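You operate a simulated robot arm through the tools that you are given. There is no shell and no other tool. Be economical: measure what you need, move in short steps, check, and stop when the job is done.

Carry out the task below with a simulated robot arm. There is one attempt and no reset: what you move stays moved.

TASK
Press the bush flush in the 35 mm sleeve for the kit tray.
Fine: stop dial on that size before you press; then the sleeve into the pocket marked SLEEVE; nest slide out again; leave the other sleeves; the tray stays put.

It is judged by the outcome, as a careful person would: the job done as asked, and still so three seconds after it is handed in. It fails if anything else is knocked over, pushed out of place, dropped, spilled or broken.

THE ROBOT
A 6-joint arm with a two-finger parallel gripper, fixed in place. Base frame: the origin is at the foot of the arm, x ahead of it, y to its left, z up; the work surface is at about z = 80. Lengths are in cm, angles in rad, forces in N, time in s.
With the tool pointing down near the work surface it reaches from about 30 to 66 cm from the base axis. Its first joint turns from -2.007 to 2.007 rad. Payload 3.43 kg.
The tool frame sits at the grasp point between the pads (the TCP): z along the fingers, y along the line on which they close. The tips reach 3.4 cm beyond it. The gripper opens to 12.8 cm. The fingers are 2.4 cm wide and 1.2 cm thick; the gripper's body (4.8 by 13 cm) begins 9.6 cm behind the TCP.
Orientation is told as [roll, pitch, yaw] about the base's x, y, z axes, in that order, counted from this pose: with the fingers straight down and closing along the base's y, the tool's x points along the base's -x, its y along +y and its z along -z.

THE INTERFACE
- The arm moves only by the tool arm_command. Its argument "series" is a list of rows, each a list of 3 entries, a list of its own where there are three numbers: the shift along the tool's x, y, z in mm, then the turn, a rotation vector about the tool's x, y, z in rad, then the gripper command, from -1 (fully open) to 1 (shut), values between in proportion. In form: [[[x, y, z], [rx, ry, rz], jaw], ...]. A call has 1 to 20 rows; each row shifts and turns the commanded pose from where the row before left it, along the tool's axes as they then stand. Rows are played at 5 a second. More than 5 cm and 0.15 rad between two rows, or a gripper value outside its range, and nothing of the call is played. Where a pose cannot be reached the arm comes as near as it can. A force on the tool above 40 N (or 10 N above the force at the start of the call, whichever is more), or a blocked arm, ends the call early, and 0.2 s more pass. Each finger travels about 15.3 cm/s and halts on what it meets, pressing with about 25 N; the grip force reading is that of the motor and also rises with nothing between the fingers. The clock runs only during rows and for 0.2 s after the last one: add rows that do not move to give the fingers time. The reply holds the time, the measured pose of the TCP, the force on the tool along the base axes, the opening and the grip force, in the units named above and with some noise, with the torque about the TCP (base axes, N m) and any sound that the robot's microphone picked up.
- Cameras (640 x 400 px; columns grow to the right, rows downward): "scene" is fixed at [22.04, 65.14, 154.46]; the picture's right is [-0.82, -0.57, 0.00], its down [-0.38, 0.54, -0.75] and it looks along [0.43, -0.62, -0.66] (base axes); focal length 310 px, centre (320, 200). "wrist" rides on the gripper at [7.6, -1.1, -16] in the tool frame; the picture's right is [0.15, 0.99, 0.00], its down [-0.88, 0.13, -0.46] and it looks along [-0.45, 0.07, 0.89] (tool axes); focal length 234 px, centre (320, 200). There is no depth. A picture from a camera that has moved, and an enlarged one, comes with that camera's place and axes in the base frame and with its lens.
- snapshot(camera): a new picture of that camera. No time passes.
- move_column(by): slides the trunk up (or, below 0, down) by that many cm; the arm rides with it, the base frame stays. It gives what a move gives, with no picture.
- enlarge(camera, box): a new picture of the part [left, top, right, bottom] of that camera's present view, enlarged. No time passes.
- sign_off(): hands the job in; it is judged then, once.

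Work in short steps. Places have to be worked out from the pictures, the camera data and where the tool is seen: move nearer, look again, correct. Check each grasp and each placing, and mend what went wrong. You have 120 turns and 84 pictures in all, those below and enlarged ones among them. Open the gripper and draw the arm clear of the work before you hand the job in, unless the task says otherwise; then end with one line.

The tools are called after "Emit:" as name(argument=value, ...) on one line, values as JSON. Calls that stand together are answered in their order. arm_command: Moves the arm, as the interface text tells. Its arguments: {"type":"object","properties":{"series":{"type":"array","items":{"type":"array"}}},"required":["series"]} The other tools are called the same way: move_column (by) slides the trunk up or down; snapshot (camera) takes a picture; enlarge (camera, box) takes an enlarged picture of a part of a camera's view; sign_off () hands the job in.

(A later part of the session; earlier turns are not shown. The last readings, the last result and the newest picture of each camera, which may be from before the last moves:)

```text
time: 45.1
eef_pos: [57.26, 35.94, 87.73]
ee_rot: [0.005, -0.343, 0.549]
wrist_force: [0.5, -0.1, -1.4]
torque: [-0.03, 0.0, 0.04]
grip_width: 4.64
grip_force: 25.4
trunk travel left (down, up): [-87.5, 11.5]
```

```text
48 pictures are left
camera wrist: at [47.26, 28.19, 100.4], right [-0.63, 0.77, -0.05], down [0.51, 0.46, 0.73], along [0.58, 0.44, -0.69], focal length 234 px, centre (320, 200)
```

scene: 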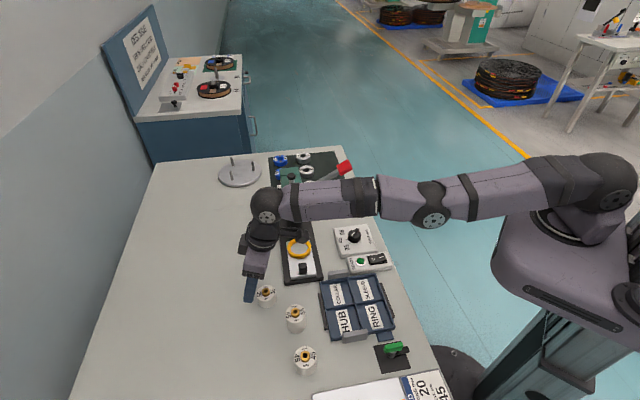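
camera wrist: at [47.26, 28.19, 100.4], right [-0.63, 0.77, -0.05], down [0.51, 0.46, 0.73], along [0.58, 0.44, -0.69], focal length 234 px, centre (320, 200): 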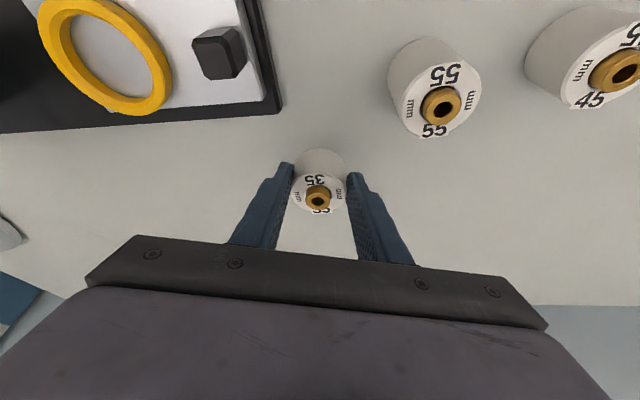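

Sleeve is held. I lift further, shift toward the nest, and rotate about the vertical to yaw −0.785 so the fingers straddle the slide crosswise.

Emit:
arm_command(series=[[[10.2, -28, -25], [0, 0, 0], 1], [[10.2, -28, -25], [0, 0, 0], 1], [[10.2, -28, -25], [0, 0, 0], 1], [[0, 0, 0], [0.045, 0, 0.1256], 1], [[0, 0, 0], [0.045, 0, 0.1256], 1], [[0, 0, 0], [0.045, 0, 0.1256], 1], [[0, 0, 0], [0.045, 0, 0.1256], 1], [[0, 0, 0], [0.045, 0, 0.1256], 1], [[0, 0, 0], [0.045, 0, 0.1256], 1], [[0, 0, 0], [0.045, 0, 0.1256], 1], [[0, 0, 0], [0.045, 0, 0.1256], 1], [[0, 0, 0], [0.045, 0, 0.1256], 1], [[0, 0, 0], [0.045, 0, 0.1256], 1], [[0, 0, 0], [0, 0, 0], 1]])

Emit:
snapshot(camera="wrist")

Emit:
enlarge(camera="scene", box=[230, 150, 390, 310])

```text
time: 48.1
eef_pos: [57.06, 25.62, 93.77]
ee_rot: [-0.002, -0.343, -0.785]
wrist_force: [0.0, 0.0, -0.5]
torque: [0.0, -0.02, 0.01]
grip_width: 4.64
grip_force: 24.8
trunk travel left (down, up): [-87.5, 11.5]
```

```text
47 pictures are left
camera wrist: at [47.38, 33.8, 106.4], right [0.6, 0.8, -0.05], down [0.57, -0.39, 0.72], along [0.56, -0.46, -0.69], focal length 234 px, centre (320, 200)
```

wrist: 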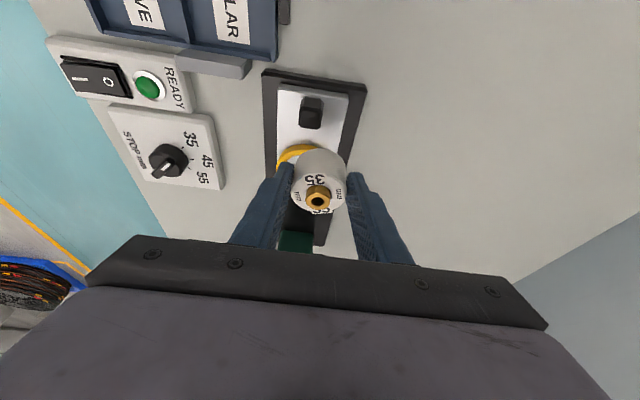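

```text
2.50 times, centred on (310, 230) of scene
camera zoom: at [22.04, 65.14, 154.46], right [-0.82, -0.57, 0.0], down [-0.38, 0.54, -0.75], along [0.43, -0.62, -0.66], focal length 774 px, centre (345, 125)
```

zoom: 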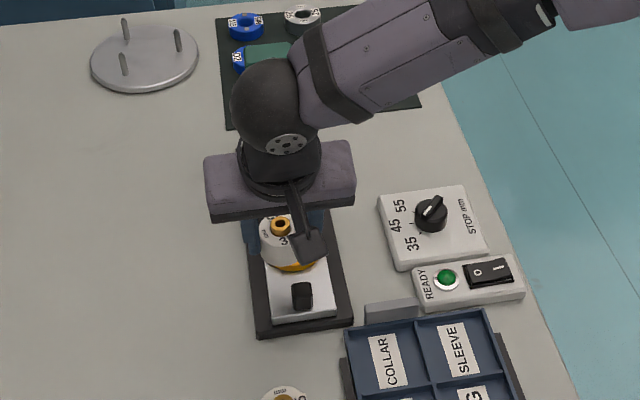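

The dial's pointer needs verification—its white stripe seems to appear on a different side here. Enlarging.

Emit:
enlarge(camera="wrist", box=[110, 100, 230, 200])

Emit:
enlarge(camera="scene", box=[320, 215, 400, 275])

```text
4.00 times, centred on (170, 150) of wrist
camera zoom: at [47.38, 33.8, 106.4], right [0.6, 0.8, -0.05], down [0.57, -0.39, 0.72], along [0.56, -0.46, -0.69], focal length 937 px, centre (920, 400)
```

zoom: 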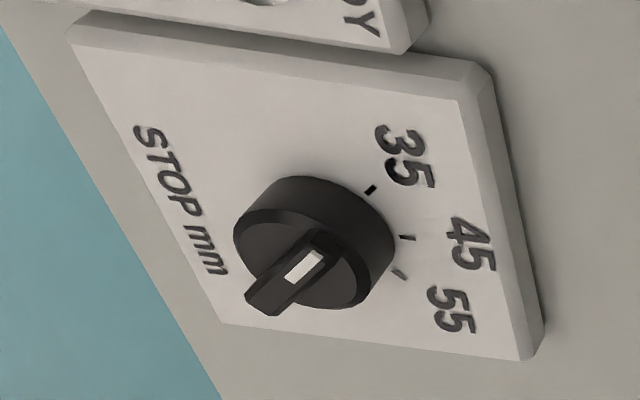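

```text
6.67 times, centred on (360, 245) of scene
camera zoom: at [22.04, 65.14, 154.46], right [-0.82, -0.57, 0.0], down [-0.38, 0.54, -0.75], along [0.43, -0.62, -0.66], focal length 2065 px, centre (53, -100)
```

zoom: 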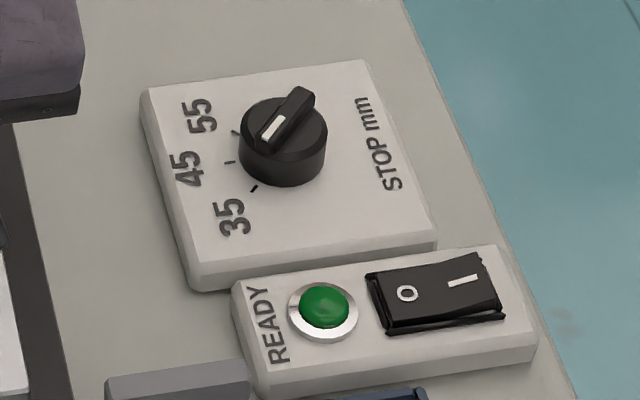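

Dial pointer lines up with the 35 tick. Now carry the sleeve over the nest ring.

Emit:
arm_command(series=[[[-19.4, -6.3, 7], [0, 0, 0], 1], [[-19.4, -6.3, 7], [0, 0, 0], 1], [[-19.4, -6.3, 7], [0, 0, 0], 1], [[3.4, 0, 9.4], [0, 0, 0], 1], [[3.4, 0, 9.4], [0, 0, 0], 1], [[0, 0, 0], [0, 0, 0], 1]])

Emit:
enlarge(camera="wrist", box=[220, 60, 420, 260])

Emit:
enlarge(camera="scene", box=[260, 190, 340, 290])

```text
time: 49.5
eef_pos: [60.11, 20.08, 91.81]
ee_rot: [0.001, -0.343, -0.787]
wrist_force: [-0.5, -0.2, -0.6]
torque: [0.01, 0.01, 0.01]
grip_width: 4.62
grip_force: 25.0
trunk travel left (down, up): [-87.5, 11.5]
```

```text
2.00 times, centred on (320, 160) of wrist
camera zoom: at [50.47, 28.08, 104.36], right [0.6, 0.8, -0.05], down [0.57, -0.39, 0.72], along [0.56, -0.46, -0.69], focal length 468 px, centre (320, 280)
```

zoom: 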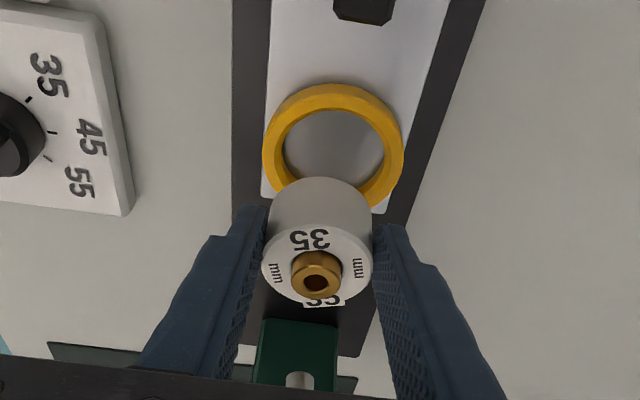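

```text
4.00 times, centred on (300, 240) of scene
camera zoom: at [22.04, 65.14, 154.46], right [-0.82, -0.57, 0.0], down [-0.38, 0.54, -0.75], along [0.43, -0.62, -0.66], focal length 1239 px, centre (400, 40)
```

zoom: 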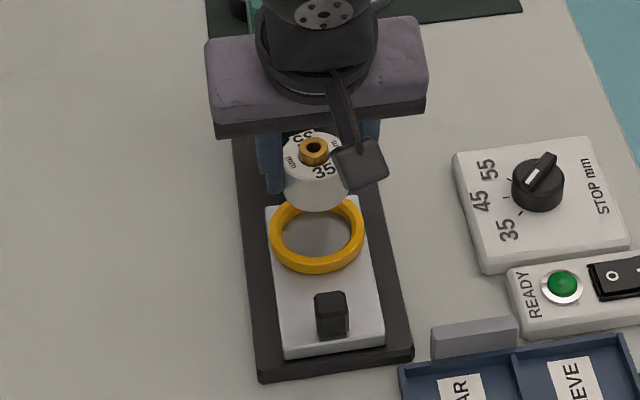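

Sleeve appears slightly too far toward the press relative to the ring (ring centre ≈ (60.45, 20.2)). I shift back 8 mm, +3 mm crosswise, descend so its bottom is just above the ring, and look.

Emit:
arm_command(series=[[[8, 3, -2.9], [0, 0, 0], 1], [[4.9, 0, 13.6], [0, 0, 0], 1], [[4.9, 0, 13.6], [0, 0, 0], 1], [[0, 0, 0], [0, 0, 0], 1]])

Emit:
enlarge(camera="wrist", box=[220, 60, 420, 260])

Emit:
enlarge(camera="scene", box=[270, 205, 330, 285])

```text
time: 50.5
eef_pos: [59.72, 20.91, 89.11]
ee_rot: [0.006, -0.345, -0.786]
wrist_force: [1.7, -0.9, 7.3]
torque: [-0.27, -0.15, 0.03]
grip_width: 4.69
grip_force: 24.9
trunk travel left (down, up): [-87.5, 11.5]
```

```text
2.00 times, centred on (320, 160) of wrist
camera zoom: at [50.02, 28.88, 101.65], right [0.6, 0.8, -0.05], down [0.57, -0.39, 0.73], along [0.56, -0.46, -0.69], focal length 468 px, centre (320, 280)
```

zoom: 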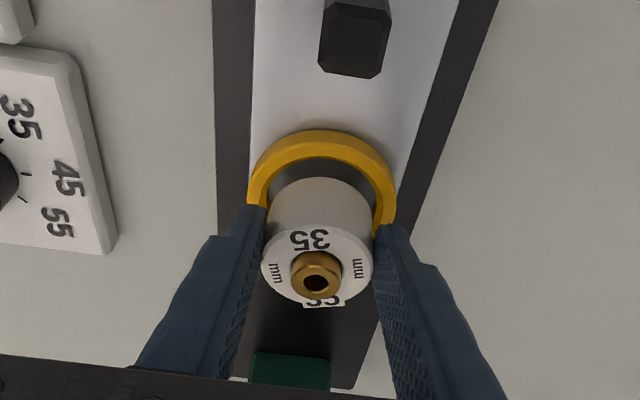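

```text
5.00 times, centred on (300, 245) of scene
camera zoom: at [22.04, 65.14, 154.46], right [-0.82, -0.57, 0.0], down [-0.38, 0.54, -0.75], along [0.43, -0.62, -0.66], focal length 1549 px, centre (420, -25)
```

zoom: 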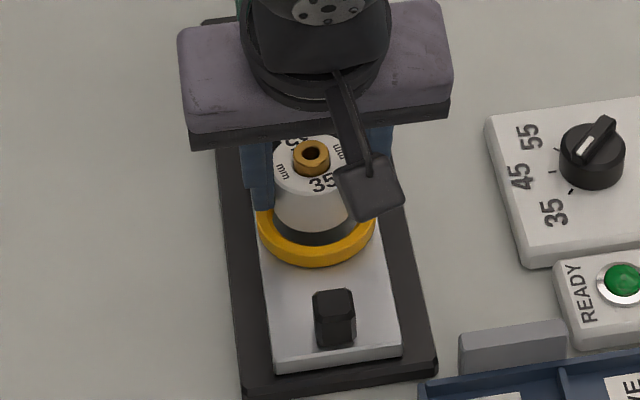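

Slight contact (7 N): the sleeve edge seems on the ring's press-side rim, with a gap toward the knob. Lift 4 mm, shift 6 mm toward the knob, and lower gently.

Emit:
arm_command(series=[[[-1.4, 0, -3.8], [0, 0, 0], 1], [[5.6, 0, -2], [0, 0, 0], 1], [[1, 0, 2.8], [0, 0, 0], 1], [[1, 0, 2.8], [0, 0, 0], 1], [[0, 0, 0], [0, 0, 0], 1]])

Emit:
enlarge(camera="wrist", box=[220, 60, 420, 260])

Emit:
enlarge(camera="scene", box=[270, 205, 330, 285])

```text
time: 51.7
eef_pos: [59.2, 21.26, 89.05]
ee_rot: [0.008, -0.345, -0.785]
wrist_force: [1.4, -1.0, 16.3]
torque: [0.04, 0.02, -0.02]
grip_width: 4.67
grip_force: 25.2
trunk travel left (down, up): [-87.5, 11.5]
```

```text
2.00 times, centred on (320, 160) of wrist
camera zoom: at [49.49, 29.24, 101.61], right [0.6, 0.8, -0.04], down [0.57, -0.39, 0.73], along [0.56, -0.46, -0.69], focal length 468 px, centre (320, 280)
```

zoom: 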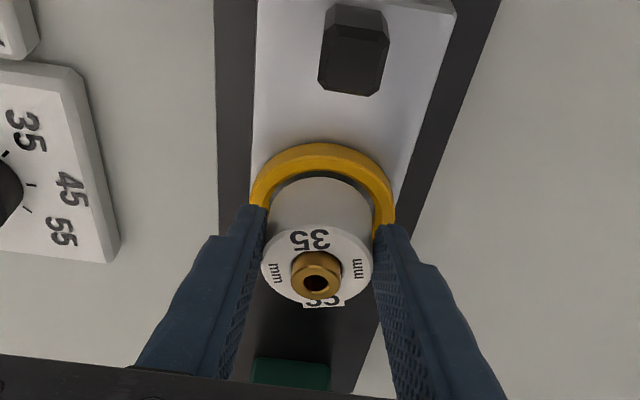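

```text
5.00 times, centred on (300, 245) of scene
camera zoom: at [22.04, 65.14, 154.46], right [-0.82, -0.57, 0.0], down [-0.38, 0.54, -0.75], along [0.43, -0.62, -0.66], focal length 1549 px, centre (420, -25)
```

zoom: 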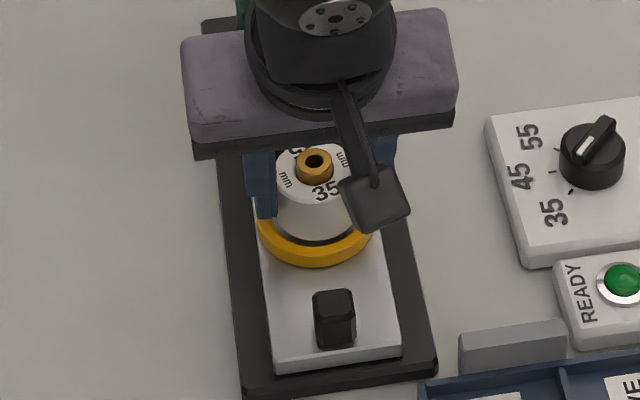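

Contact is level (no torque) at 16 N. I enlarge to judge whether the sleeve bottom is really inside the ring.

Emit:
enlarge(camera="scene", box=[288, 228, 318, 262])

Emit:
enlarge(camera="wrist", box=[270, 110, 370, 190])

```text
11.76 times, centred on (303, 245) of scene
camera zoom: at [22.04, 65.14, 154.46], right [-0.82, -0.57, 0.0], down [-0.38, 0.54, -0.75], along [0.43, -0.62, -0.66], focal length 3644 px, centre (520, -329)
```

zoom: 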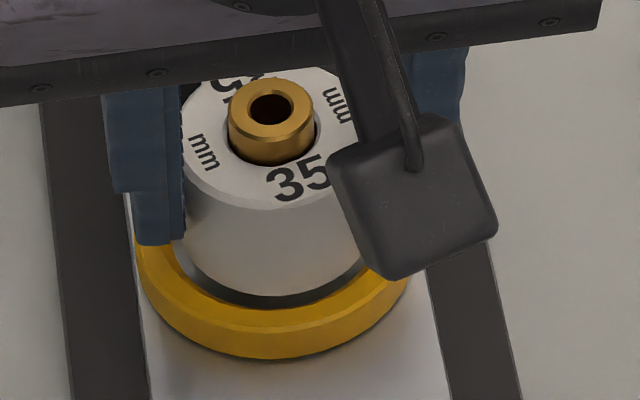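

```text
5.00 times, centred on (320, 150) of wrist
camera zoom: at [49.49, 29.24, 101.61], right [0.6, 0.8, -0.04], down [0.57, -0.39, 0.73], along [0.56, -0.46, -0.69], focal length 1171 px, centre (320, 450)
```

zoom: 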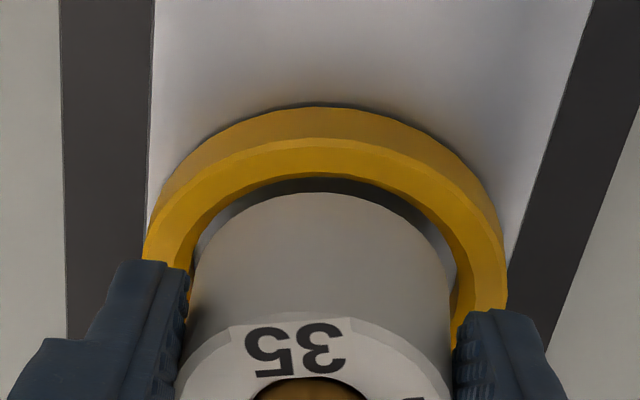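

The sleeve bottom is inside the ring with an even gap; the fingertips have met the ring's top. I back off 1 mm and release; it settles at most a few mm within the ring.

Emit:
arm_command(series=[[[-0.3, 0, -0.9], [0, 0, 0], 1], [[0, 0, 0], [0, 0, 0], 0.2], [[0, 0, 0], [0, 0, 0], 0], [[0, 0, 0], [0, 0, 0], -0.1], [[0, 0, 0], [0, 0, 0], -0.1]])

Emit:
enlarge(camera="scene", box=[280, 220, 320, 266])

Emit:
enlarge(camera="wrist", box=[260, 110, 380, 210])

```text
time: 52.9
eef_pos: [59.26, 21.33, 88.79]
ee_rot: [0.0, -0.342, -0.784]
wrist_force: [0.4, -0.2, 1.8]
torque: [-0.02, 0.01, 0.01]
grip_width: 7.04
grip_force: 0.0
trunk travel left (down, up): [-87.5, 11.5]
```

```text
8.70 times, centred on (300, 243) of scene
camera zoom: at [22.04, 65.14, 154.46], right [-0.82, -0.57, 0.0], down [-0.38, 0.54, -0.75], along [0.43, -0.62, -0.66], focal length 2693 px, centre (494, -174)
```

zoom: 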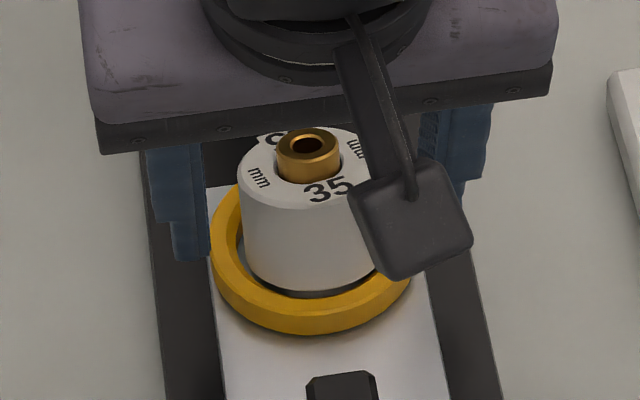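

```text
4.00 times, centred on (320, 160) of wrist
camera zoom: at [49.59, 29.26, 101.41], right [0.6, 0.8, -0.05], down [0.57, -0.39, 0.72], along [0.56, -0.46, -0.69], focal length 937 px, centre (320, 360)
```

zoom: 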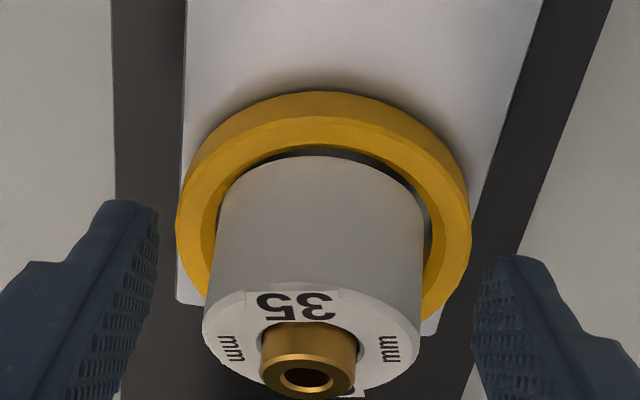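

Released; the sleeve stands in the ring. I retreat along the tool axis and check that it is level.

Emit:
arm_command(series=[[[0, 0, -30], [0, 0, 0], -0.1], [[0, 0, -40], [0, 0, 0], -0.1], [[0, 0, -40], [0, 0, 0], -0.1], [[0, 0, 0], [0, 0, 0], -0.1]])

Emit:
enlarge(camera="wrist", box=[220, 60, 420, 240])

Emit:
enlarge(camera="scene", box=[260, 150, 360, 290])

```text
time: 53.9
eef_pos: [56.79, 24.1, 99.17]
ee_rot: [0.001, -0.342, -0.786]
wrist_force: [-0.1, -0.4, 0.2]
torque: [0.01, 0.01, -0.01]
grip_width: 7.03
grip_force: 0.1
trunk travel left (down, up): [-87.5, 11.5]
```

```text
2.22 times, centred on (320, 150) of wrist
camera zoom: at [47.13, 32.08, 111.75], right [0.6, 0.8, -0.05], down [0.57, -0.39, 0.72], along [0.56, -0.46, -0.69], focal length 520 px, centre (320, 311)
```

zoom: 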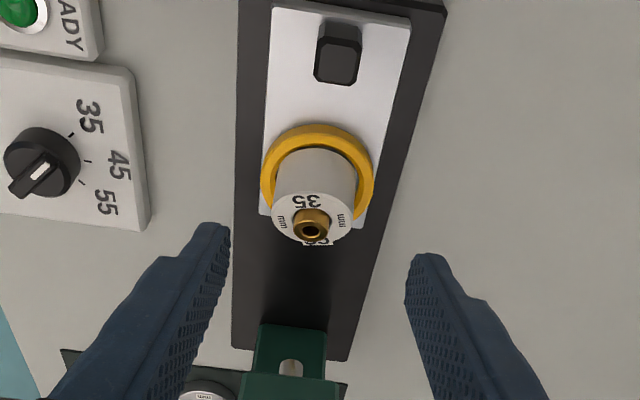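

```text
2.86 times, centred on (310, 220) of scene
camera zoom: at [22.04, 65.14, 154.46], right [-0.82, -0.57, 0.0], down [-0.38, 0.54, -0.75], along [0.43, -0.62, -0.66], focal length 885 px, centre (349, 143)
```

zoom: 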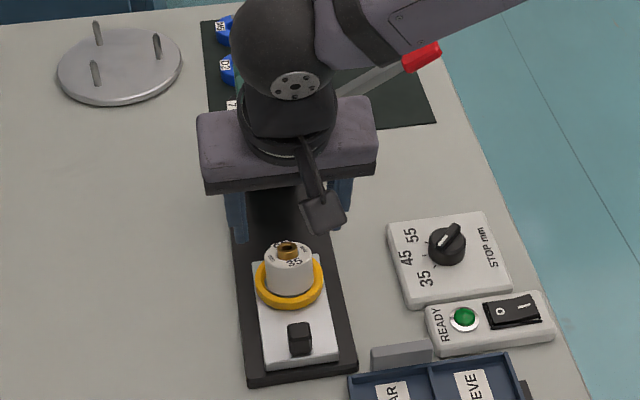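

Sleeve is seated upright in the ring. The slide knob is near (54.5, 26.2); ram axis about (67.8, 12.9), so travel is ~11 cm. I move above the knob for a closer look.

Emit:
arm_command(series=[[[28, -1, 17.5], [0, 0, 0], -0.2], [[28, 0, 17.5], [0, 0, 0], -0.2], [[0, 0, 0], [0, 0, 0], -0.2]])

Emit:
snapshot(camera="wrist")

Emit:
enlarge(camera="scene", box=[260, 190, 340, 290])

```text
time: 54.7
eef_pos: [53.7, 26.89, 93.71]
ee_rot: [0.002, -0.342, -0.783]
wrist_force: [1.0, -0.1, -1.1]
torque: [0.0, -0.03, 0.01]
grip_width: 7.67
grip_force: 0.0
trunk travel left (down, up): [-87.5, 11.5]
```

```text
31 pictures are left
camera wrist: at [44.05, 34.88, 106.4], right [0.6, 0.8, -0.05], down [0.57, -0.39, 0.72], along [0.56, -0.46, -0.69], focal length 234 px, centre (320, 200)
```

wrist: 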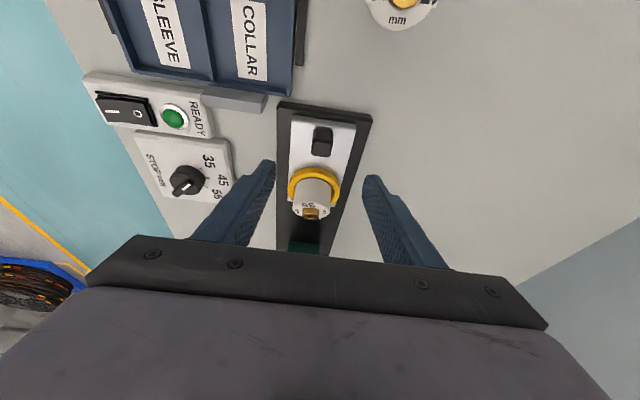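

```text
4.00 times, centred on (300, 240) of scene
camera zoom: at [22.04, 65.14, 154.46], right [-0.82, -0.57, 0.0], down [-0.38, 0.54, -0.75], along [0.43, -0.62, -0.66], focal length 1239 px, centre (400, 40)
```

zoom: 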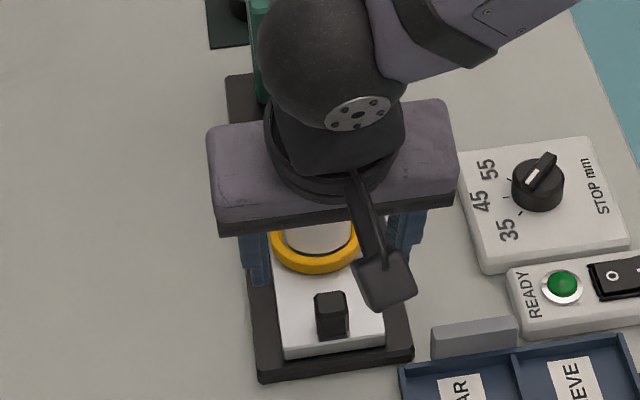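

Knob ≈ (54.5, 26.15) lies straight ahead of the leaning tips. Narrow the jaw and descend vertically to grip it.

Emit:
arm_command(series=[[[6.2, 0, 17], [0, 0, 0], 0.2], [[6.2, 0, 17], [0, 0, 0], 0.2], [[5.2, 0, 14.2], [0, 0, 0], 0.2], [[0, 0, 0], [0, 0, 0], 0.2]])

Emit:
enlarge(camera="wrist", box=[220, 90, 420, 250])

```text
time: 55.7
eef_pos: [53.63, 26.69, 88.79]
ee_rot: [0.002, -0.342, -0.786]
wrist_force: [-0.4, -0.6, -0.6]
torque: [0.0, -0.03, 0.01]
grip_width: 5.13
grip_force: 0.0
trunk travel left (down, up): [-87.5, 11.5]
```

```text
2.50 times, centred on (320, 170) of wrist
camera zoom: at [44.0, 34.56, 101.36], right [0.6, 0.8, -0.05], down [0.57, -0.39, 0.72], along [0.56, -0.46, -0.69], focal length 585 px, centre (320, 275)
```

zoom: 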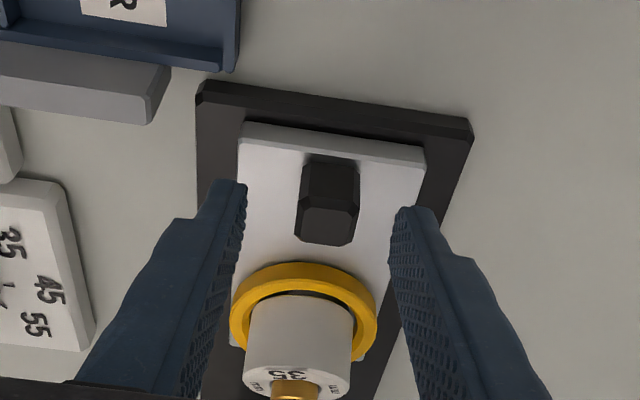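

Knob is between the tips. Lower 6 mm and close on it.

Emit:
arm_command(series=[[[2, 0, 5.6], [0, 0, 0], 0.2], [[0, 0, 0], [0, 0, 0], 0.5], [[0, 0, 0], [0, 0, 0], 1], [[0, 0, 0], [0, 0, 0], 1], [[0, 0, 0], [0, 0, 0], 1]])

```text
time: 56.9
eef_pos: [53.89, 26.67, 88.21]
ee_rot: [0.005, -0.341, -0.785]
wrist_force: [7.0, 6.9, 1.4]
torque: [0.54, -0.13, 0.04]
grip_width: 2.18
grip_force: 44.9
trunk travel left (down, up): [-87.5, 11.5]
```

Gripped knob (2.18 cm). Slide it toward the press slowly, first 6 cm.

Emit:
arm_command(series=[[[0, 1, 0], [0, 0, 0], 1], [[-3, 0, 1], [0, 0, 0], 1], [[-5.6, 0, 2], [0, 0, 0], 1], [[-5.6, 0, 2], [0, 0, 0], 1], [[-5.6, 0, 2], [0, 0, 0], 1], [[-5.6, 0, 2], [0, 0, 0], 1], [[-5.6, 0, 2], [0, 0, 0], 1], [[-5.6, 0, 2], [0, 0, 0], 1], [[-5.6, 0, 2], [0, 0, 0], 1], [[-5.6, 0, 2], [0, 0, 0], 1], [[-5.6, 0, 2], [0, 0, 0], 1], [[0, 0, 0], [0, 0, 0], 1]])

Emit:
snapshot(camera="wrist")

```text
time: 59.5
eef_pos: [57.68, 22.82, 88.18]
ee_rot: [0.002, -0.341, -0.786]
wrist_force: [4.5, 5.2, 3.2]
torque: [-0.02, -0.41, 0.12]
grip_width: 2.18
grip_force: 44.8
trunk travel left (down, up): [-87.5, 11.5]
```

```text
28 pictures are left
camera wrist: at [48.13, 30.76, 100.86], right [0.6, 0.8, -0.05], down [0.57, -0.39, 0.72], along [0.56, -0.46, -0.69], focal length 234 px, centre (320, 200)
```

wrist: 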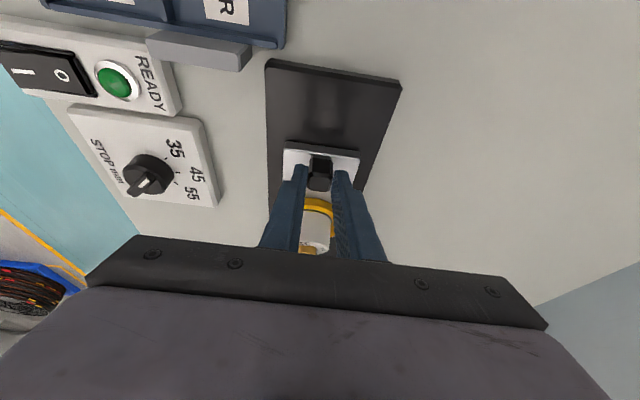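

The slide moves along with the sleeve. Continue slowly until the stop is felt.

Emit:
arm_command(series=[[[-3.8, 0, 1.3], [0, 0, 0], 1], [[-3.8, 0, 1.3], [0, 0, 0], 1], [[-3.8, 0, 1.3], [0, 0, 0], 1], [[-3.8, 0, 1.3], [0, 0, 0], 1], [[-3.8, 0, 1.3], [0, 0, 0], 1], [[-3.8, 0, 1.3], [0, 0, 0], 1], [[-3.8, 0, 1.3], [0, 0, 0], 1], [[-3.8, 0, 1.3], [0, 0, 0], 1], [[-3.8, 0, 1.3], [0, 0, 0], 1], [[-3.8, 0, 1.3], [0, 0, 0], 1], [[-3.8, 0, 1.3], [0, 0, 0], 1], [[-3.8, 0, 1.3], [0, 0, 0], 1], [[-3.8, 0, 1.3], [0, 0, 0], 1], [[-3.8, 0, 1.3], [0, 0, 0], 1], [[0, 0, 0], [0, 0, 0], 1]])

Emit:
snapshot(camera="wrist")

Emit:
enlarge(camera="scene", box=[250, 150, 350, 290])

```text
time: 62.7
eef_pos: [61.28, 19.38, 88.19]
ee_rot: [-0.001, -0.338, -0.782]
wrist_force: [-19.0, 20.6, -4.5]
torque: [0.29, 0.31, 0.1]
grip_width: 2.19
grip_force: 45.0
trunk travel left (down, up): [-87.5, 11.5]
```

```text
27 pictures are left
camera wrist: at [51.7, 27.32, 100.92], right [0.6, 0.8, -0.05], down [0.57, -0.39, 0.72], along [0.56, -0.46, -0.69], focal length 234 px, centre (320, 200)
```

wrist: 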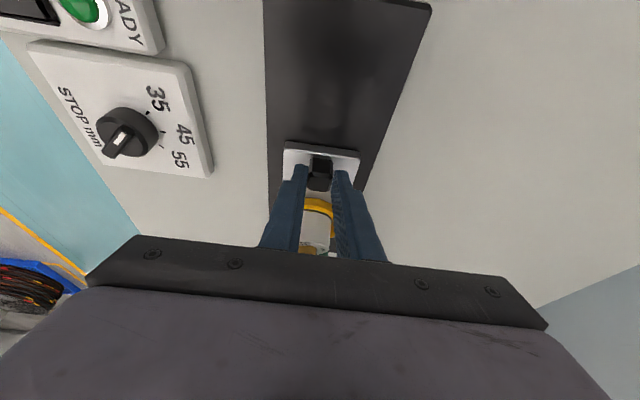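

```text
2.86 times, centred on (300, 220) of scene
camera zoom: at [22.04, 65.14, 154.46], right [-0.82, -0.57, 0.0], down [-0.38, 0.54, -0.75], along [0.43, -0.62, -0.66], focal length 885 px, centre (377, 143)
```

zoom: 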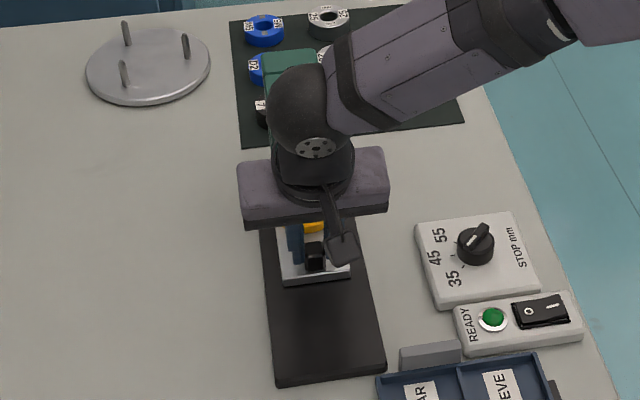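

Resistance (28 N) along the slide after ~10.4 cm: the inner stop. I release the knob, retreat, and view the press head.

Emit:
arm_command(series=[[[1.5, 0, -0.5], [0, 0, 0], 1], [[0, 0, 0], [0, 0, 0], 0.5], [[0, 0, 0], [0, 0, 0], 0.2], [[0, 0, 0], [0, 0, 0], 0.2], [[0, 0, -35], [0, 0, 0], 0.2], [[0, 0, -45], [0, 0, 0], 0.2], [[20, 0, -45], [0, 0, 0], 0.2], [[20, 0, -45], [0, 0, 0], 0.2], [[0, 0, 0], [0, 0, 0], 0.2]])

Emit:
snapshot(camera="wrist")

```text
time: 64.7
eef_pos: [54.96, 25.66, 103.03]
ee_rot: [-0.002, -0.342, -0.786]
wrist_force: [0.5, 0.0, -0.6]
torque: [0.03, 0.03, 0.02]
grip_width: 5.13
grip_force: 0.0
trunk travel left (down, up): [-87.5, 11.5]
```

```text
25 pictures are left
camera wrist: at [45.37, 33.7, 115.7], right [0.6, 0.8, -0.05], down [0.57, -0.39, 0.72], along [0.56, -0.46, -0.69], focal length 234 px, centre (320, 200)
```

wrist: 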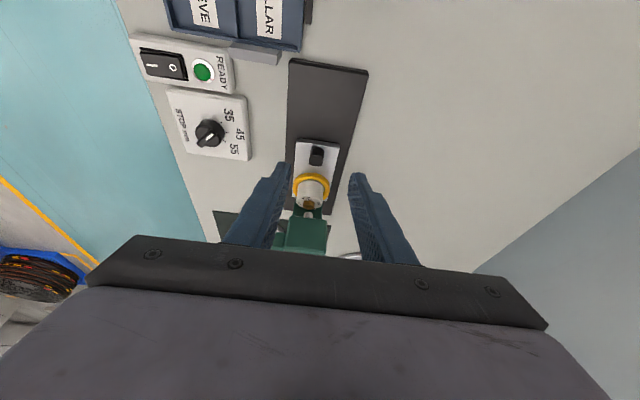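

The sleeve sits under the press head. Next the lever: it swings in the crosswise vertical plane, handle near (57.8, 2.1, 101.5). I straighten the tool, rise, and rotate to yaw +0.785, keeping well clear.

Emit:
arm_command(series=[[[0, 0, 0], [0, 0.114, 0], 0.2], [[0, 0, 0], [0, 0.114, 0], 0.2], [[0, 0, 0], [0, 0.114, 0], 0.2], [[0, 0, -50], [0, 0, 0], 0.2], [[0, 0, -50], [0, 0, 0], 0.2], [[0, 0, -50], [0, 0, 0], 1], [[0, 0, 0], [0, 0, -0.1427], 1], [[0, 0, 0], [0, 0, -0.1427], 1], [[0, 0, 0], [0, 0, -0.1427], 1], [[0, 0, 0], [0, 0, -0.1427], 1], [[0, 0, 0], [0, 0, -0.1427], 1], [[0, 0, 0], [0, 0, -0.1427], 1], [[0, 0, 0], [0, 0, -0.1427], 1], [[0, 0, 0], [0, 0, -0.1427], 1], [[0, 0, 0], [0, 0, -0.1427], 1], [[0, 0, 0], [0, 0, -0.1427], 1], [[0, 0, 0], [0, 0, -0.1427], 1], [[0, 0, 0], [0, 0, 0], 1]])

```text
time: 68.5
eef_pos: [54.91, 25.67, 118.04]
ee_rot: [0.0, -0.001, 0.788]
wrist_force: [-0.2, -1.0, -0.8]
torque: [0.0, 0.03, 0.02]
grip_width: 0.03
grip_force: 24.7
trunk travel left (down, up): [-87.5, 11.5]
```

Now translate to above the handle at z≈117.

Emit:
arm_command(series=[[[29.2, -37.2, 0], [0, 0, 0], 1], [[29.2, -37.2, 0], [0, 0, 0], 1], [[29.2, -37.2, 0], [0, 0, 0], 1], [[29.2, -37.2, 0], [0, 0, 0], 1], [[29.2, -37.2, 0], [0, 0, 0], 1], [[0, 0, 0], [0, 0, 0], 1]])

Emit:
snapshot(camera="wrist")

Emit:
enlarge(camera="scene", box=[260, 120, 400, 260])

```text
time: 69.9
eef_pos: [57.72, 2.22, 118.18]
ee_rot: [-0.001, 0.0, 0.786]
wrist_force: [0.8, -0.7, -0.1]
torque: [-0.01, 0.05, 0.01]
grip_width: 0.0
grip_force: 25.3
trunk travel left (down, up): [-87.5, 11.5]
```

```text
24 pictures are left
camera wrist: at [53.21, -3.98, 134.23], right [-0.8, 0.6, 0.0], down [0.53, 0.72, 0.46], along [0.27, 0.37, -0.89], focal length 234 px, centre (320, 200)
```

wrist: 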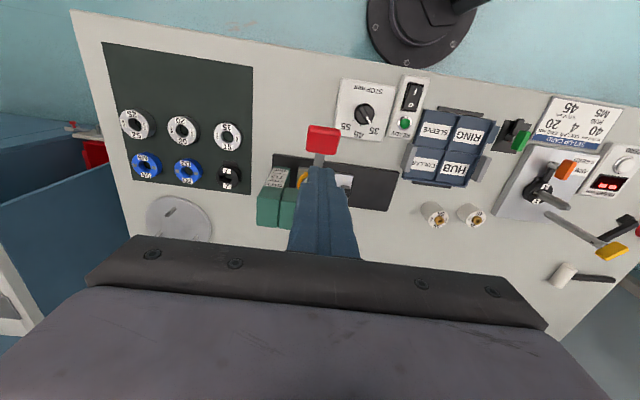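

```text
2.86 times, centred on (330, 190) of scene
camera zoom: at [22.04, 65.14, 154.46], right [-0.82, -0.57, 0.0], down [-0.38, 0.54, -0.75], along [0.43, -0.62, -0.66], focal length 885 px, centre (291, 229)
```

zoom: 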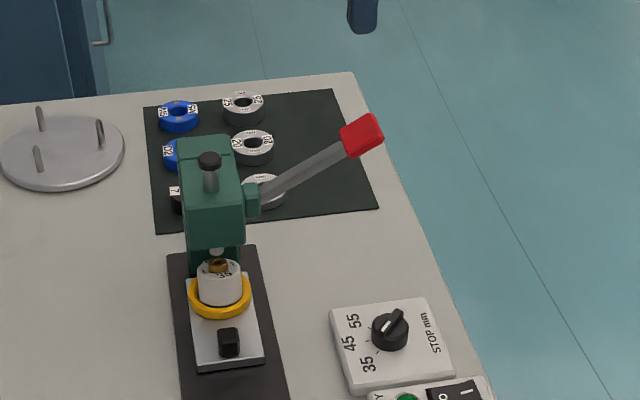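

The sleeve stands right under the ram. Handle ≈ (57.4, 2.0, 103.5), hub ≈ (65, 8.5, 96.4). I lower closed fingertips onto the handle and follow its arc downward.

Emit:
arm_command(series=[[[0, 0, 30], [0, 0, 0], 1], [[0, 0, 30], [0, 0, 0], 1], [[0, 0, 25], [0, 0, 0], 1], [[3, 0, 9], [0, 0, 0], 1], [[5, 0, 9], [0, 0, 0], 1], [[5, 0, 9], [0, 0, 0], 1], [[4, 0, 10], [0, 0, 0], 1], [[4, 0, 10], [0, 0, 0], 1], [[0, 0, 0], [0, 0, 0], 1]])

Emit:
enlarge(camera="scene", box=[260, 120, 400, 260])

```text
time: 71.9
eef_pos: [56.3, 0.94, 104.89]
ee_rot: [0.0, 0.0, 0.785]
wrist_force: [0.3, 0.1, 0.8]
torque: [0.06, 0.01, 0.02]
grip_width: 0.03
grip_force: 24.9
trunk travel left (down, up): [-87.5, 11.5]
```

```text
2.86 times, centred on (330, 190) of scene
camera zoom: at [22.04, 65.14, 154.46], right [-0.82, -0.57, 0.0], down [-0.38, 0.54, -0.75], along [0.43, -0.62, -0.66], focal length 885 px, centre (291, 229)
```

zoom: 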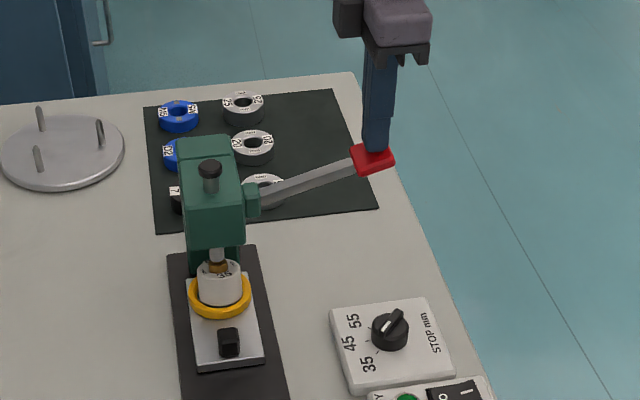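

Handle follows and the ram descends. Continue along the arc until firm resistance.

Emit:
arm_command(series=[[[3, 0, 9], [0, 0, 0], 1], [[3, 0, 9], [0, 0, 0], 1], [[2, 0, 9], [0, 0, 0], 1], [[1, 0, 9], [0, 0, 0], 1], [[0, 0, 9], [0, 0, 0], 1], [[0, 0, 9], [0, 0, 0], 1], [[0, 0, 0], [0, 0, 0], 1]])

Emit:
enlarge(camera="scene", box=[260, 140, 380, 260])

```text
time: 73.5
eef_pos: [55.48, 0.14, 99.25]
ee_rot: [0.001, 0.001, 0.787]
wrist_force: [-0.2, -0.2, 3.3]
torque: [-0.01, -0.02, 0.02]
grip_width: 0.0
grip_force: 24.7
trunk travel left (down, up): [-87.5, 11.5]
```

```text
3.33 times, centred on (320, 200) of scene
camera zoom: at [22.04, 65.14, 154.46], right [-0.82, -0.57, 0.0], down [-0.38, 0.54, -0.75], along [0.43, -0.62, -0.66], focal length 1032 px, centre (320, 200)
```

zoom: 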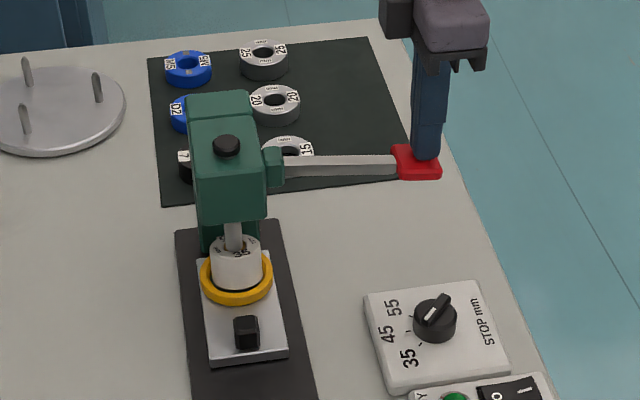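

The ram is on the bush and lever roughly level. Continue down until the stop.

Emit:
arm_command(series=[[[-3, 0, 6], [0, 0, 0], 1], [[-2, 0, 6], [0, 0, 0], 1], [[-1, 0, 6], [0, 0, 0], 1], [[-2, 0, 6], [0, 0, 0], 1], [[-2, 0, 6], [0, 0, 0], 1], [[-2, 0, 6], [0, 0, 0], 1], [[0, 0, 0], [0, 0, 0], 1]])

Emit:
enlarge(camera="scene", box=[260, 140, 380, 260])

```text
time: 74.2
eef_pos: [55.48, 0.16, 98.69]
ee_rot: [-0.003, 0.001, 0.787]
wrist_force: [-17.3, -5.8, 28.2]
torque: [0.03, 0.4, 0.15]
grip_width: 0.0
grip_force: 25.3
trunk travel left (down, up): [-87.5, 11.5]
stopped in row 3: the force on the tool passed its limit at 45 N (the readings are from after the stop); the commanded pose is now the measured one
```

```text
3.33 times, centred on (320, 200) of scene
camera zoom: at [22.04, 65.14, 154.46], right [-0.82, -0.57, 0.0], down [-0.38, 0.54, -0.75], along [0.43, -0.62, -0.66], focal length 1032 px, centre (320, 200)
```

zoom: 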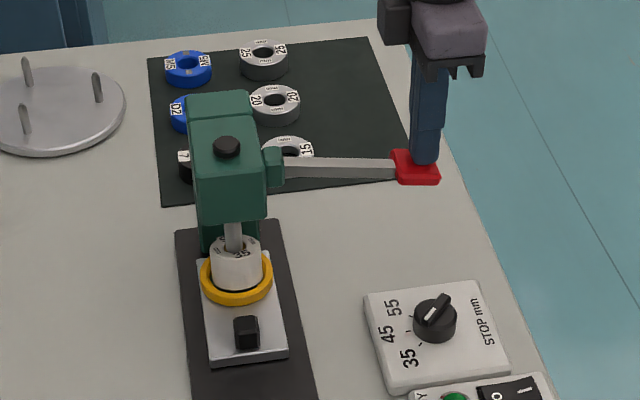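

Stopped at 45 N. I zoom to see whether the bush is flush or just resisting.

Emit:
enlarge(camera="scene", box=[284, 200, 308, 232])

```text
12.50 times, centred on (296, 216) of scene
camera zoom: at [22.04, 65.14, 154.46], right [-0.82, -0.57, 0.0], down [-0.38, 0.54, -0.75], along [0.43, -0.62, -0.66], focal length 3872 px, centre (620, 0)
```

zoom: 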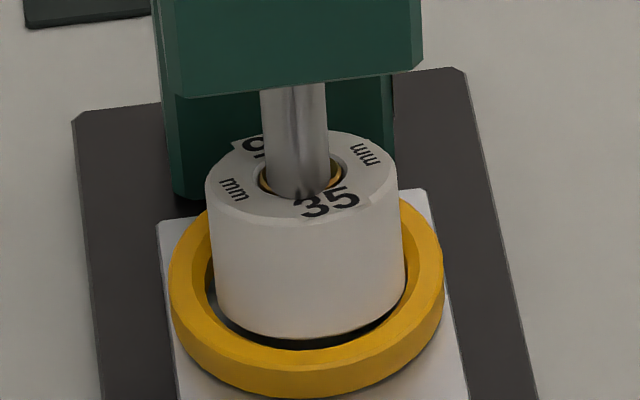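

The bush looks flush. One more straight-down push to confirm the stop is reached.

Emit:
arm_command(series=[[[0, 0, 2], [0, 0, 0], 1], [[0, 0, 2], [0, 0, 0], 1], [[0, 0, 2], [0, 0, 0], 1], [[0, 0, 0], [0, 0, 0], 1]])

```text
time: 74.9
eef_pos: [55.57, 0.16, 98.67]
ee_rot: [-0.008, -0.002, 0.783]
wrist_force: [-17.7, -4.2, 28.9]
torque: [0.17, 0.43, 0.09]
grip_width: 0.0
grip_force: 25.3
trunk travel left (down, up): [-87.5, 11.5]
stopped in row 3: the force on the tool passed its limit at 46 N (the readings are from after the stop); the commanded pose is now the measured one
```

Solid stop. Now I let the lever rise slowly, following it up, and clear.

Emit:
arm_command(series=[[[0, 0, -10], [0, 0, 0], 1], [[-1, 0, -10], [0, 0, 0], 1], [[-2, 0, -10], [0, 0, 0], 1], [[-3, 0, -10], [0, 0, 0], 1], [[-4, 0, -10], [0, 0, 0], 1], [[-5, 0, -12], [0, 0, 0], 1], [[0, 0, -15], [0, 0, 0], 1], [[0, 0, -30], [0, 0, 0], 1], [[0, 0, -45], [0, 0, 0], 1], [[0, 0, -45], [0, 0, 0], 1], [[0, 0, 0], [0, 0, 0], 1]])

Emit:
enlarge(camera="scene", box=[270, 160, 350, 250])

```text
time: 77.3
eef_pos: [57.01, 1.39, 118.03]
ee_rot: [-0.004, -0.002, 0.783]
wrist_force: [0.4, -0.1, -0.4]
torque: [0.0, 0.01, -0.02]
grip_width: 0.02
grip_force: 25.0
trunk travel left (down, up): [-87.5, 11.5]
```

```text
4.44 times, centred on (310, 205) of scene
camera zoom: at [22.04, 65.14, 154.46], right [-0.82, -0.57, 0.0], down [-0.38, 0.54, -0.75], along [0.43, -0.62, -0.66], focal length 1377 px, centre (364, 178)
```

zoom: 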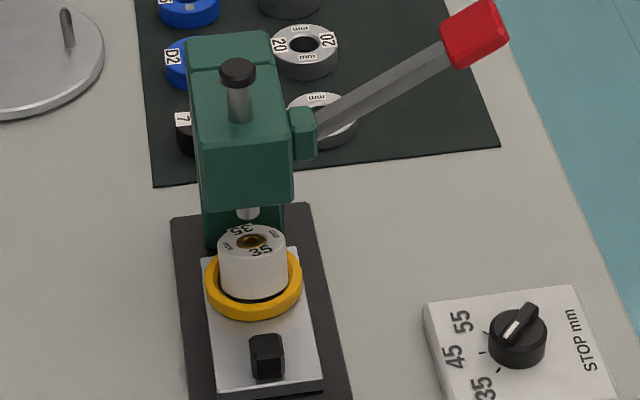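

Lever is back up, bush flush. I return above the slide, rotate back to yaw −0.785 and tilt again.

Emit:
arm_command(series=[[[-31.4, 37.3, 0], [0, 0, 0], 1], [[-31.4, 37.3, 0], [0, 0, 0], 1], [[-31.4, 37.3, 0], [0, 0, 0], 1], [[-31.4, 37.3, 0], [0, 0, 0], 1], [[-31.4, 37.3, 0], [0, 0, 0], 1], [[0, 0, 0], [0, 0, 0.1427], 0.2], [[0, 0, 0], [0, 0, 0.1427], 0.2], [[0, 0, 0], [0, 0, 0.1427], 0.2], [[0, 0, 0], [0, 0, 0.1427], 0.2], [[0, 0, 0], [0, 0, 0.1427], 0.2], [[0, 0, 0], [0, 0, 0.1427], 0.2], [[0, 0, 0], [0, 0, 0.1427], 0.2], [[0, 0, 0], [0, 0, 0.1427], 0.2], [[0, 0, 0], [0, 0, 0.1427], 0.2], [[0, 0, 0], [0, 0, 0.1427], 0.2], [[0, 0, 0], [0, 0, 0.1427], 0.2], [[0, 0, 0], [0, -0.114, 0], 0.2], [[0, 0, 0], [0, -0.114, 0], 0.2], [[0, 0, 0], [0, -0.114, 0], 0.2], [[0, 0, 0], [0, 0, 0], 0.2]])

```text
time: 81.5
eef_pos: [55.04, 25.54, 117.85]
ee_rot: [0.004, -0.349, -0.786]
wrist_force: [0.5, 0.0, 0.2]
torque: [0.0, 0.04, 0.0]
grip_width: 5.11
grip_force: 0.0
trunk travel left (down, up): [-87.5, 11.5]
```

Approach the knob along the same axis used to retreat, then grip it.

Emit:
arm_command(series=[[[3.7, 0.5, 41.7], [0, 0, 0], 0.2], [[3.7, 0, 41.7], [0, 0, 0], 0.2], [[3.7, 0, 41.7], [0, 0, 0], 0.2], [[3.7, 0, 41.7], [0, 0, 0], 0.2], [[3.6, 0, 41.7], [0, 0, 0], 0.2], [[0, 0, 40], [0, 0, 0], 0.2], [[0, 0, 30], [0, 0, 0], 0.2], [[0, 0, 15], [0, 0, 0], 0.2], [[0, 0, 0], [0, 0, 0], 0.2]])

Emit:
enlarge(camera="wrist", box=[220, 90, 420, 250])

```text
time: 83.5
eef_pos: [61.03, 20.06, 89.5]
ee_rot: [0.005, -0.346, -0.787]
wrist_force: [0.5, 0.6, 0.5]
torque: [0.0, -0.01, 0.03]
grip_width: 5.13
grip_force: 0.1
trunk travel left (down, up): [-87.5, 11.5]
```

```text
2.50 times, centred on (320, 170) of wrist
camera zoom: at [51.33, 28.02, 101.99], right [0.6, 0.8, -0.05], down [0.57, -0.39, 0.73], along [0.56, -0.47, -0.68], focal length 585 px, centre (320, 275)
```

zoom: 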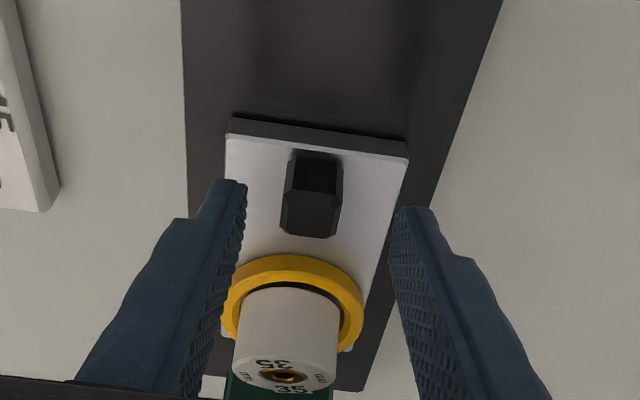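

Slightly off to the right; correct 3 mm, lower 1.3 cm, and close on the knob.

Emit:
arm_command(series=[[[0.3, -3, 6.8], [0, 0, 0], 0.2], [[0.3, 0, 6.8], [0, 0, 0], 0.2], [[0, 0, 0], [0, 0, 0], 0.5], [[0, 0, 0], [0, 0, 0], 1], [[0, 0, 0], [0, 0, 0], 1], [[0, 0, 0], [0, 0, 0], 1]])

```text
time: 84.9
eef_pos: [61.23, 19.44, 88.14]
ee_rot: [0.004, -0.348, -0.788]
wrist_force: [4.3, 4.1, -1.9]
torque: [0.24, -0.14, 0.2]
grip_width: 2.17
grip_force: 45.5
trunk travel left (down, up): [-87.5, 11.5]
```

Knob gripped. Slide the nest back out slowly, ~10.4 cm.

Emit:
arm_command(series=[[[3, 0, -1], [0, 0, 0], 1], [[5.6, 0, -2], [0, 0, 0], 1], [[5.6, 0, -2], [0, 0, 0], 1], [[5.6, 0, -2], [0, 0, 0], 1], [[5.6, 0, -2], [0, 0, 0], 1], [[5.6, 0, -2], [0, 0, 0], 1], [[5.6, 0, -2], [0, 0, 0], 1], [[5.6, 0, -2], [0, 0, 0], 1], [[5.6, 0, -2], [0, 0, 0], 1], [[5.6, 0, -2], [0, 0, 0], 1], [[5.6, 0, -2], [0, 0, 0], 1], [[5.6, 0, -2], [0, 0, 0], 1], [[5.6, 0, -2], [0, 0, 0], 1], [[5.6, 0, -2], [0, 0, 0], 1], [[5.6, 0, -2], [0, 0, 0], 1], [[5.6, 0, -2], [0, 0, 0], 1], [[5.6, 0, -2], [0, 0, 0], 1], [[0, 0, 0], [0, 0, 0], 1]])

```text
time: 88.7
eef_pos: [54.16, 26.46, 88.1]
ee_rot: [0.002, -0.347, -0.788]
wrist_force: [6.8, 5.6, -14.1]
torque: [0.42, 0.02, 0.15]
grip_width: 2.2
grip_force: 45.5
trunk travel left (down, up): [-87.5, 11.5]
```

About 4 mm short of the original out position; pull the rest until the stop.

Emit:
arm_command(series=[[[2, 0, 0.3], [0, 0, 0], 1], [[2, 0, -0.5], [0, 0, 0], 1], [[1.5, 0, -0.5], [0, 0, 0], 1], [[0, 0, 0], [0, 0, 0], 1]])

```text
time: 89.7
eef_pos: [53.97, 26.8, 88.15]
ee_rot: [0.005, -0.348, -0.788]
wrist_force: [10.9, -0.2, -4.4]
torque: [0.57, 0.48, 0.15]
grip_width: 2.17
grip_force: 45.4
trunk travel left (down, up): [-87.5, 11.5]
```

Nest is back at its out position. Release the knob, retreat, and move to a pre-grasp above the sleeve.

Emit:
arm_command(series=[[[0, 0, 0], [0, 0, 0], 0.5], [[0, 0, 0], [0, 0, 0], 0.2], [[0, 0, 0], [0, 0, 0], 0.2], [[0, 0, -30], [0, 0, 0], 0.2], [[0, 0, -30], [0, 0, 0], 0.2], [[-37, 0, 0], [0, 0, 0], -0.1], [[-37, 0, 0], [0, 0, 0], -0.1], [[0, 0, 0], [0, 0, 0], -0.1]])

Emit:
enlarge(camera="wrist", box=[220, 60, 420, 240])

```text
time: 91.5
eef_pos: [57.18, 23.15, 96.54]
ee_rot: [0.002, -0.347, -0.787]
wrist_force: [-0.6, 0.3, -0.2]
torque: [-0.03, 0.0, -0.01]
grip_width: 7.04
grip_force: 0.0
trunk travel left (down, up): [-87.5, 11.5]
```

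```text
2.22 times, centred on (320, 150) of wrist
camera zoom: at [47.46, 31.2, 109.01], right [0.6, 0.8, -0.05], down [0.57, -0.39, 0.73], along [0.56, -0.47, -0.68], focal length 520 px, centre (320, 311)
```

zoom: 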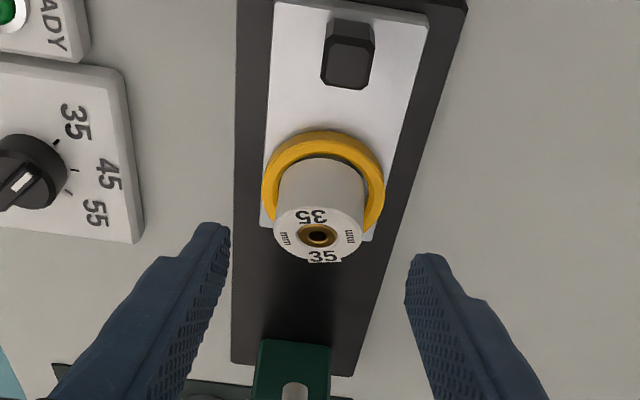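

Aligned. Descend along the tool axis to z≈89.1 and grip the sleeve.

Emit:
arm_command(series=[[[-1, 2, 30], [0, 0, 0], -0.1], [[0, 0, 30], [0, 0, 0], -0.1], [[0, 0, 18], [0, 0, 0], -0.1], [[0, 0, 0], [0, 0, 0], -0.1], [[0, 0, 0], [0, 0, 0], 0.2], [[0, 0, 0], [0, 0, 0], 0.6], [[0, 0, 0], [0, 0, 0], 1], [[0, 0, 0], [0, 0, 0], 1]])

```text
time: 93.3
eef_pos: [59.39, 21.54, 89.13]
ee_rot: [0.005, -0.348, -0.789]
wrist_force: [-0.2, -0.5, -0.7]
torque: [-0.06, -0.02, -0.03]
grip_width: 4.62
grip_force: 24.5
trunk travel left (down, up): [-87.5, 11.5]
```

Gripped (4.62). Lift slowly, straight up, and check it stays held.

Emit:
arm_command(series=[[[-2.7, 0, -7.5], [0, 0, 0], 1], [[-2.7, 0, -7.5], [0, 0, 0], 1], [[-2.7, 0, -7.5], [0, 0, 0], 1], [[-2.7, 0, -7.5], [0, 0, 0], 1], [[-10, 0, -28], [0, 0, 0], 1], [[-10, 0, -28], [0, 0, 0], 1], [[-10, 0, -28], [0, 0, 0], 1], [[0, 0, 0], [0, 0, 0], 1]])

```text
time: 95.1
eef_pos: [59.1, 21.42, 100.94]
ee_rot: [0.002, -0.347, -0.787]
wrist_force: [-0.6, 0.5, -0.3]
torque: [0.01, -0.02, -0.01]
grip_width: 4.64
grip_force: 24.8
trunk travel left (down, up): [-87.5, 11.5]
```

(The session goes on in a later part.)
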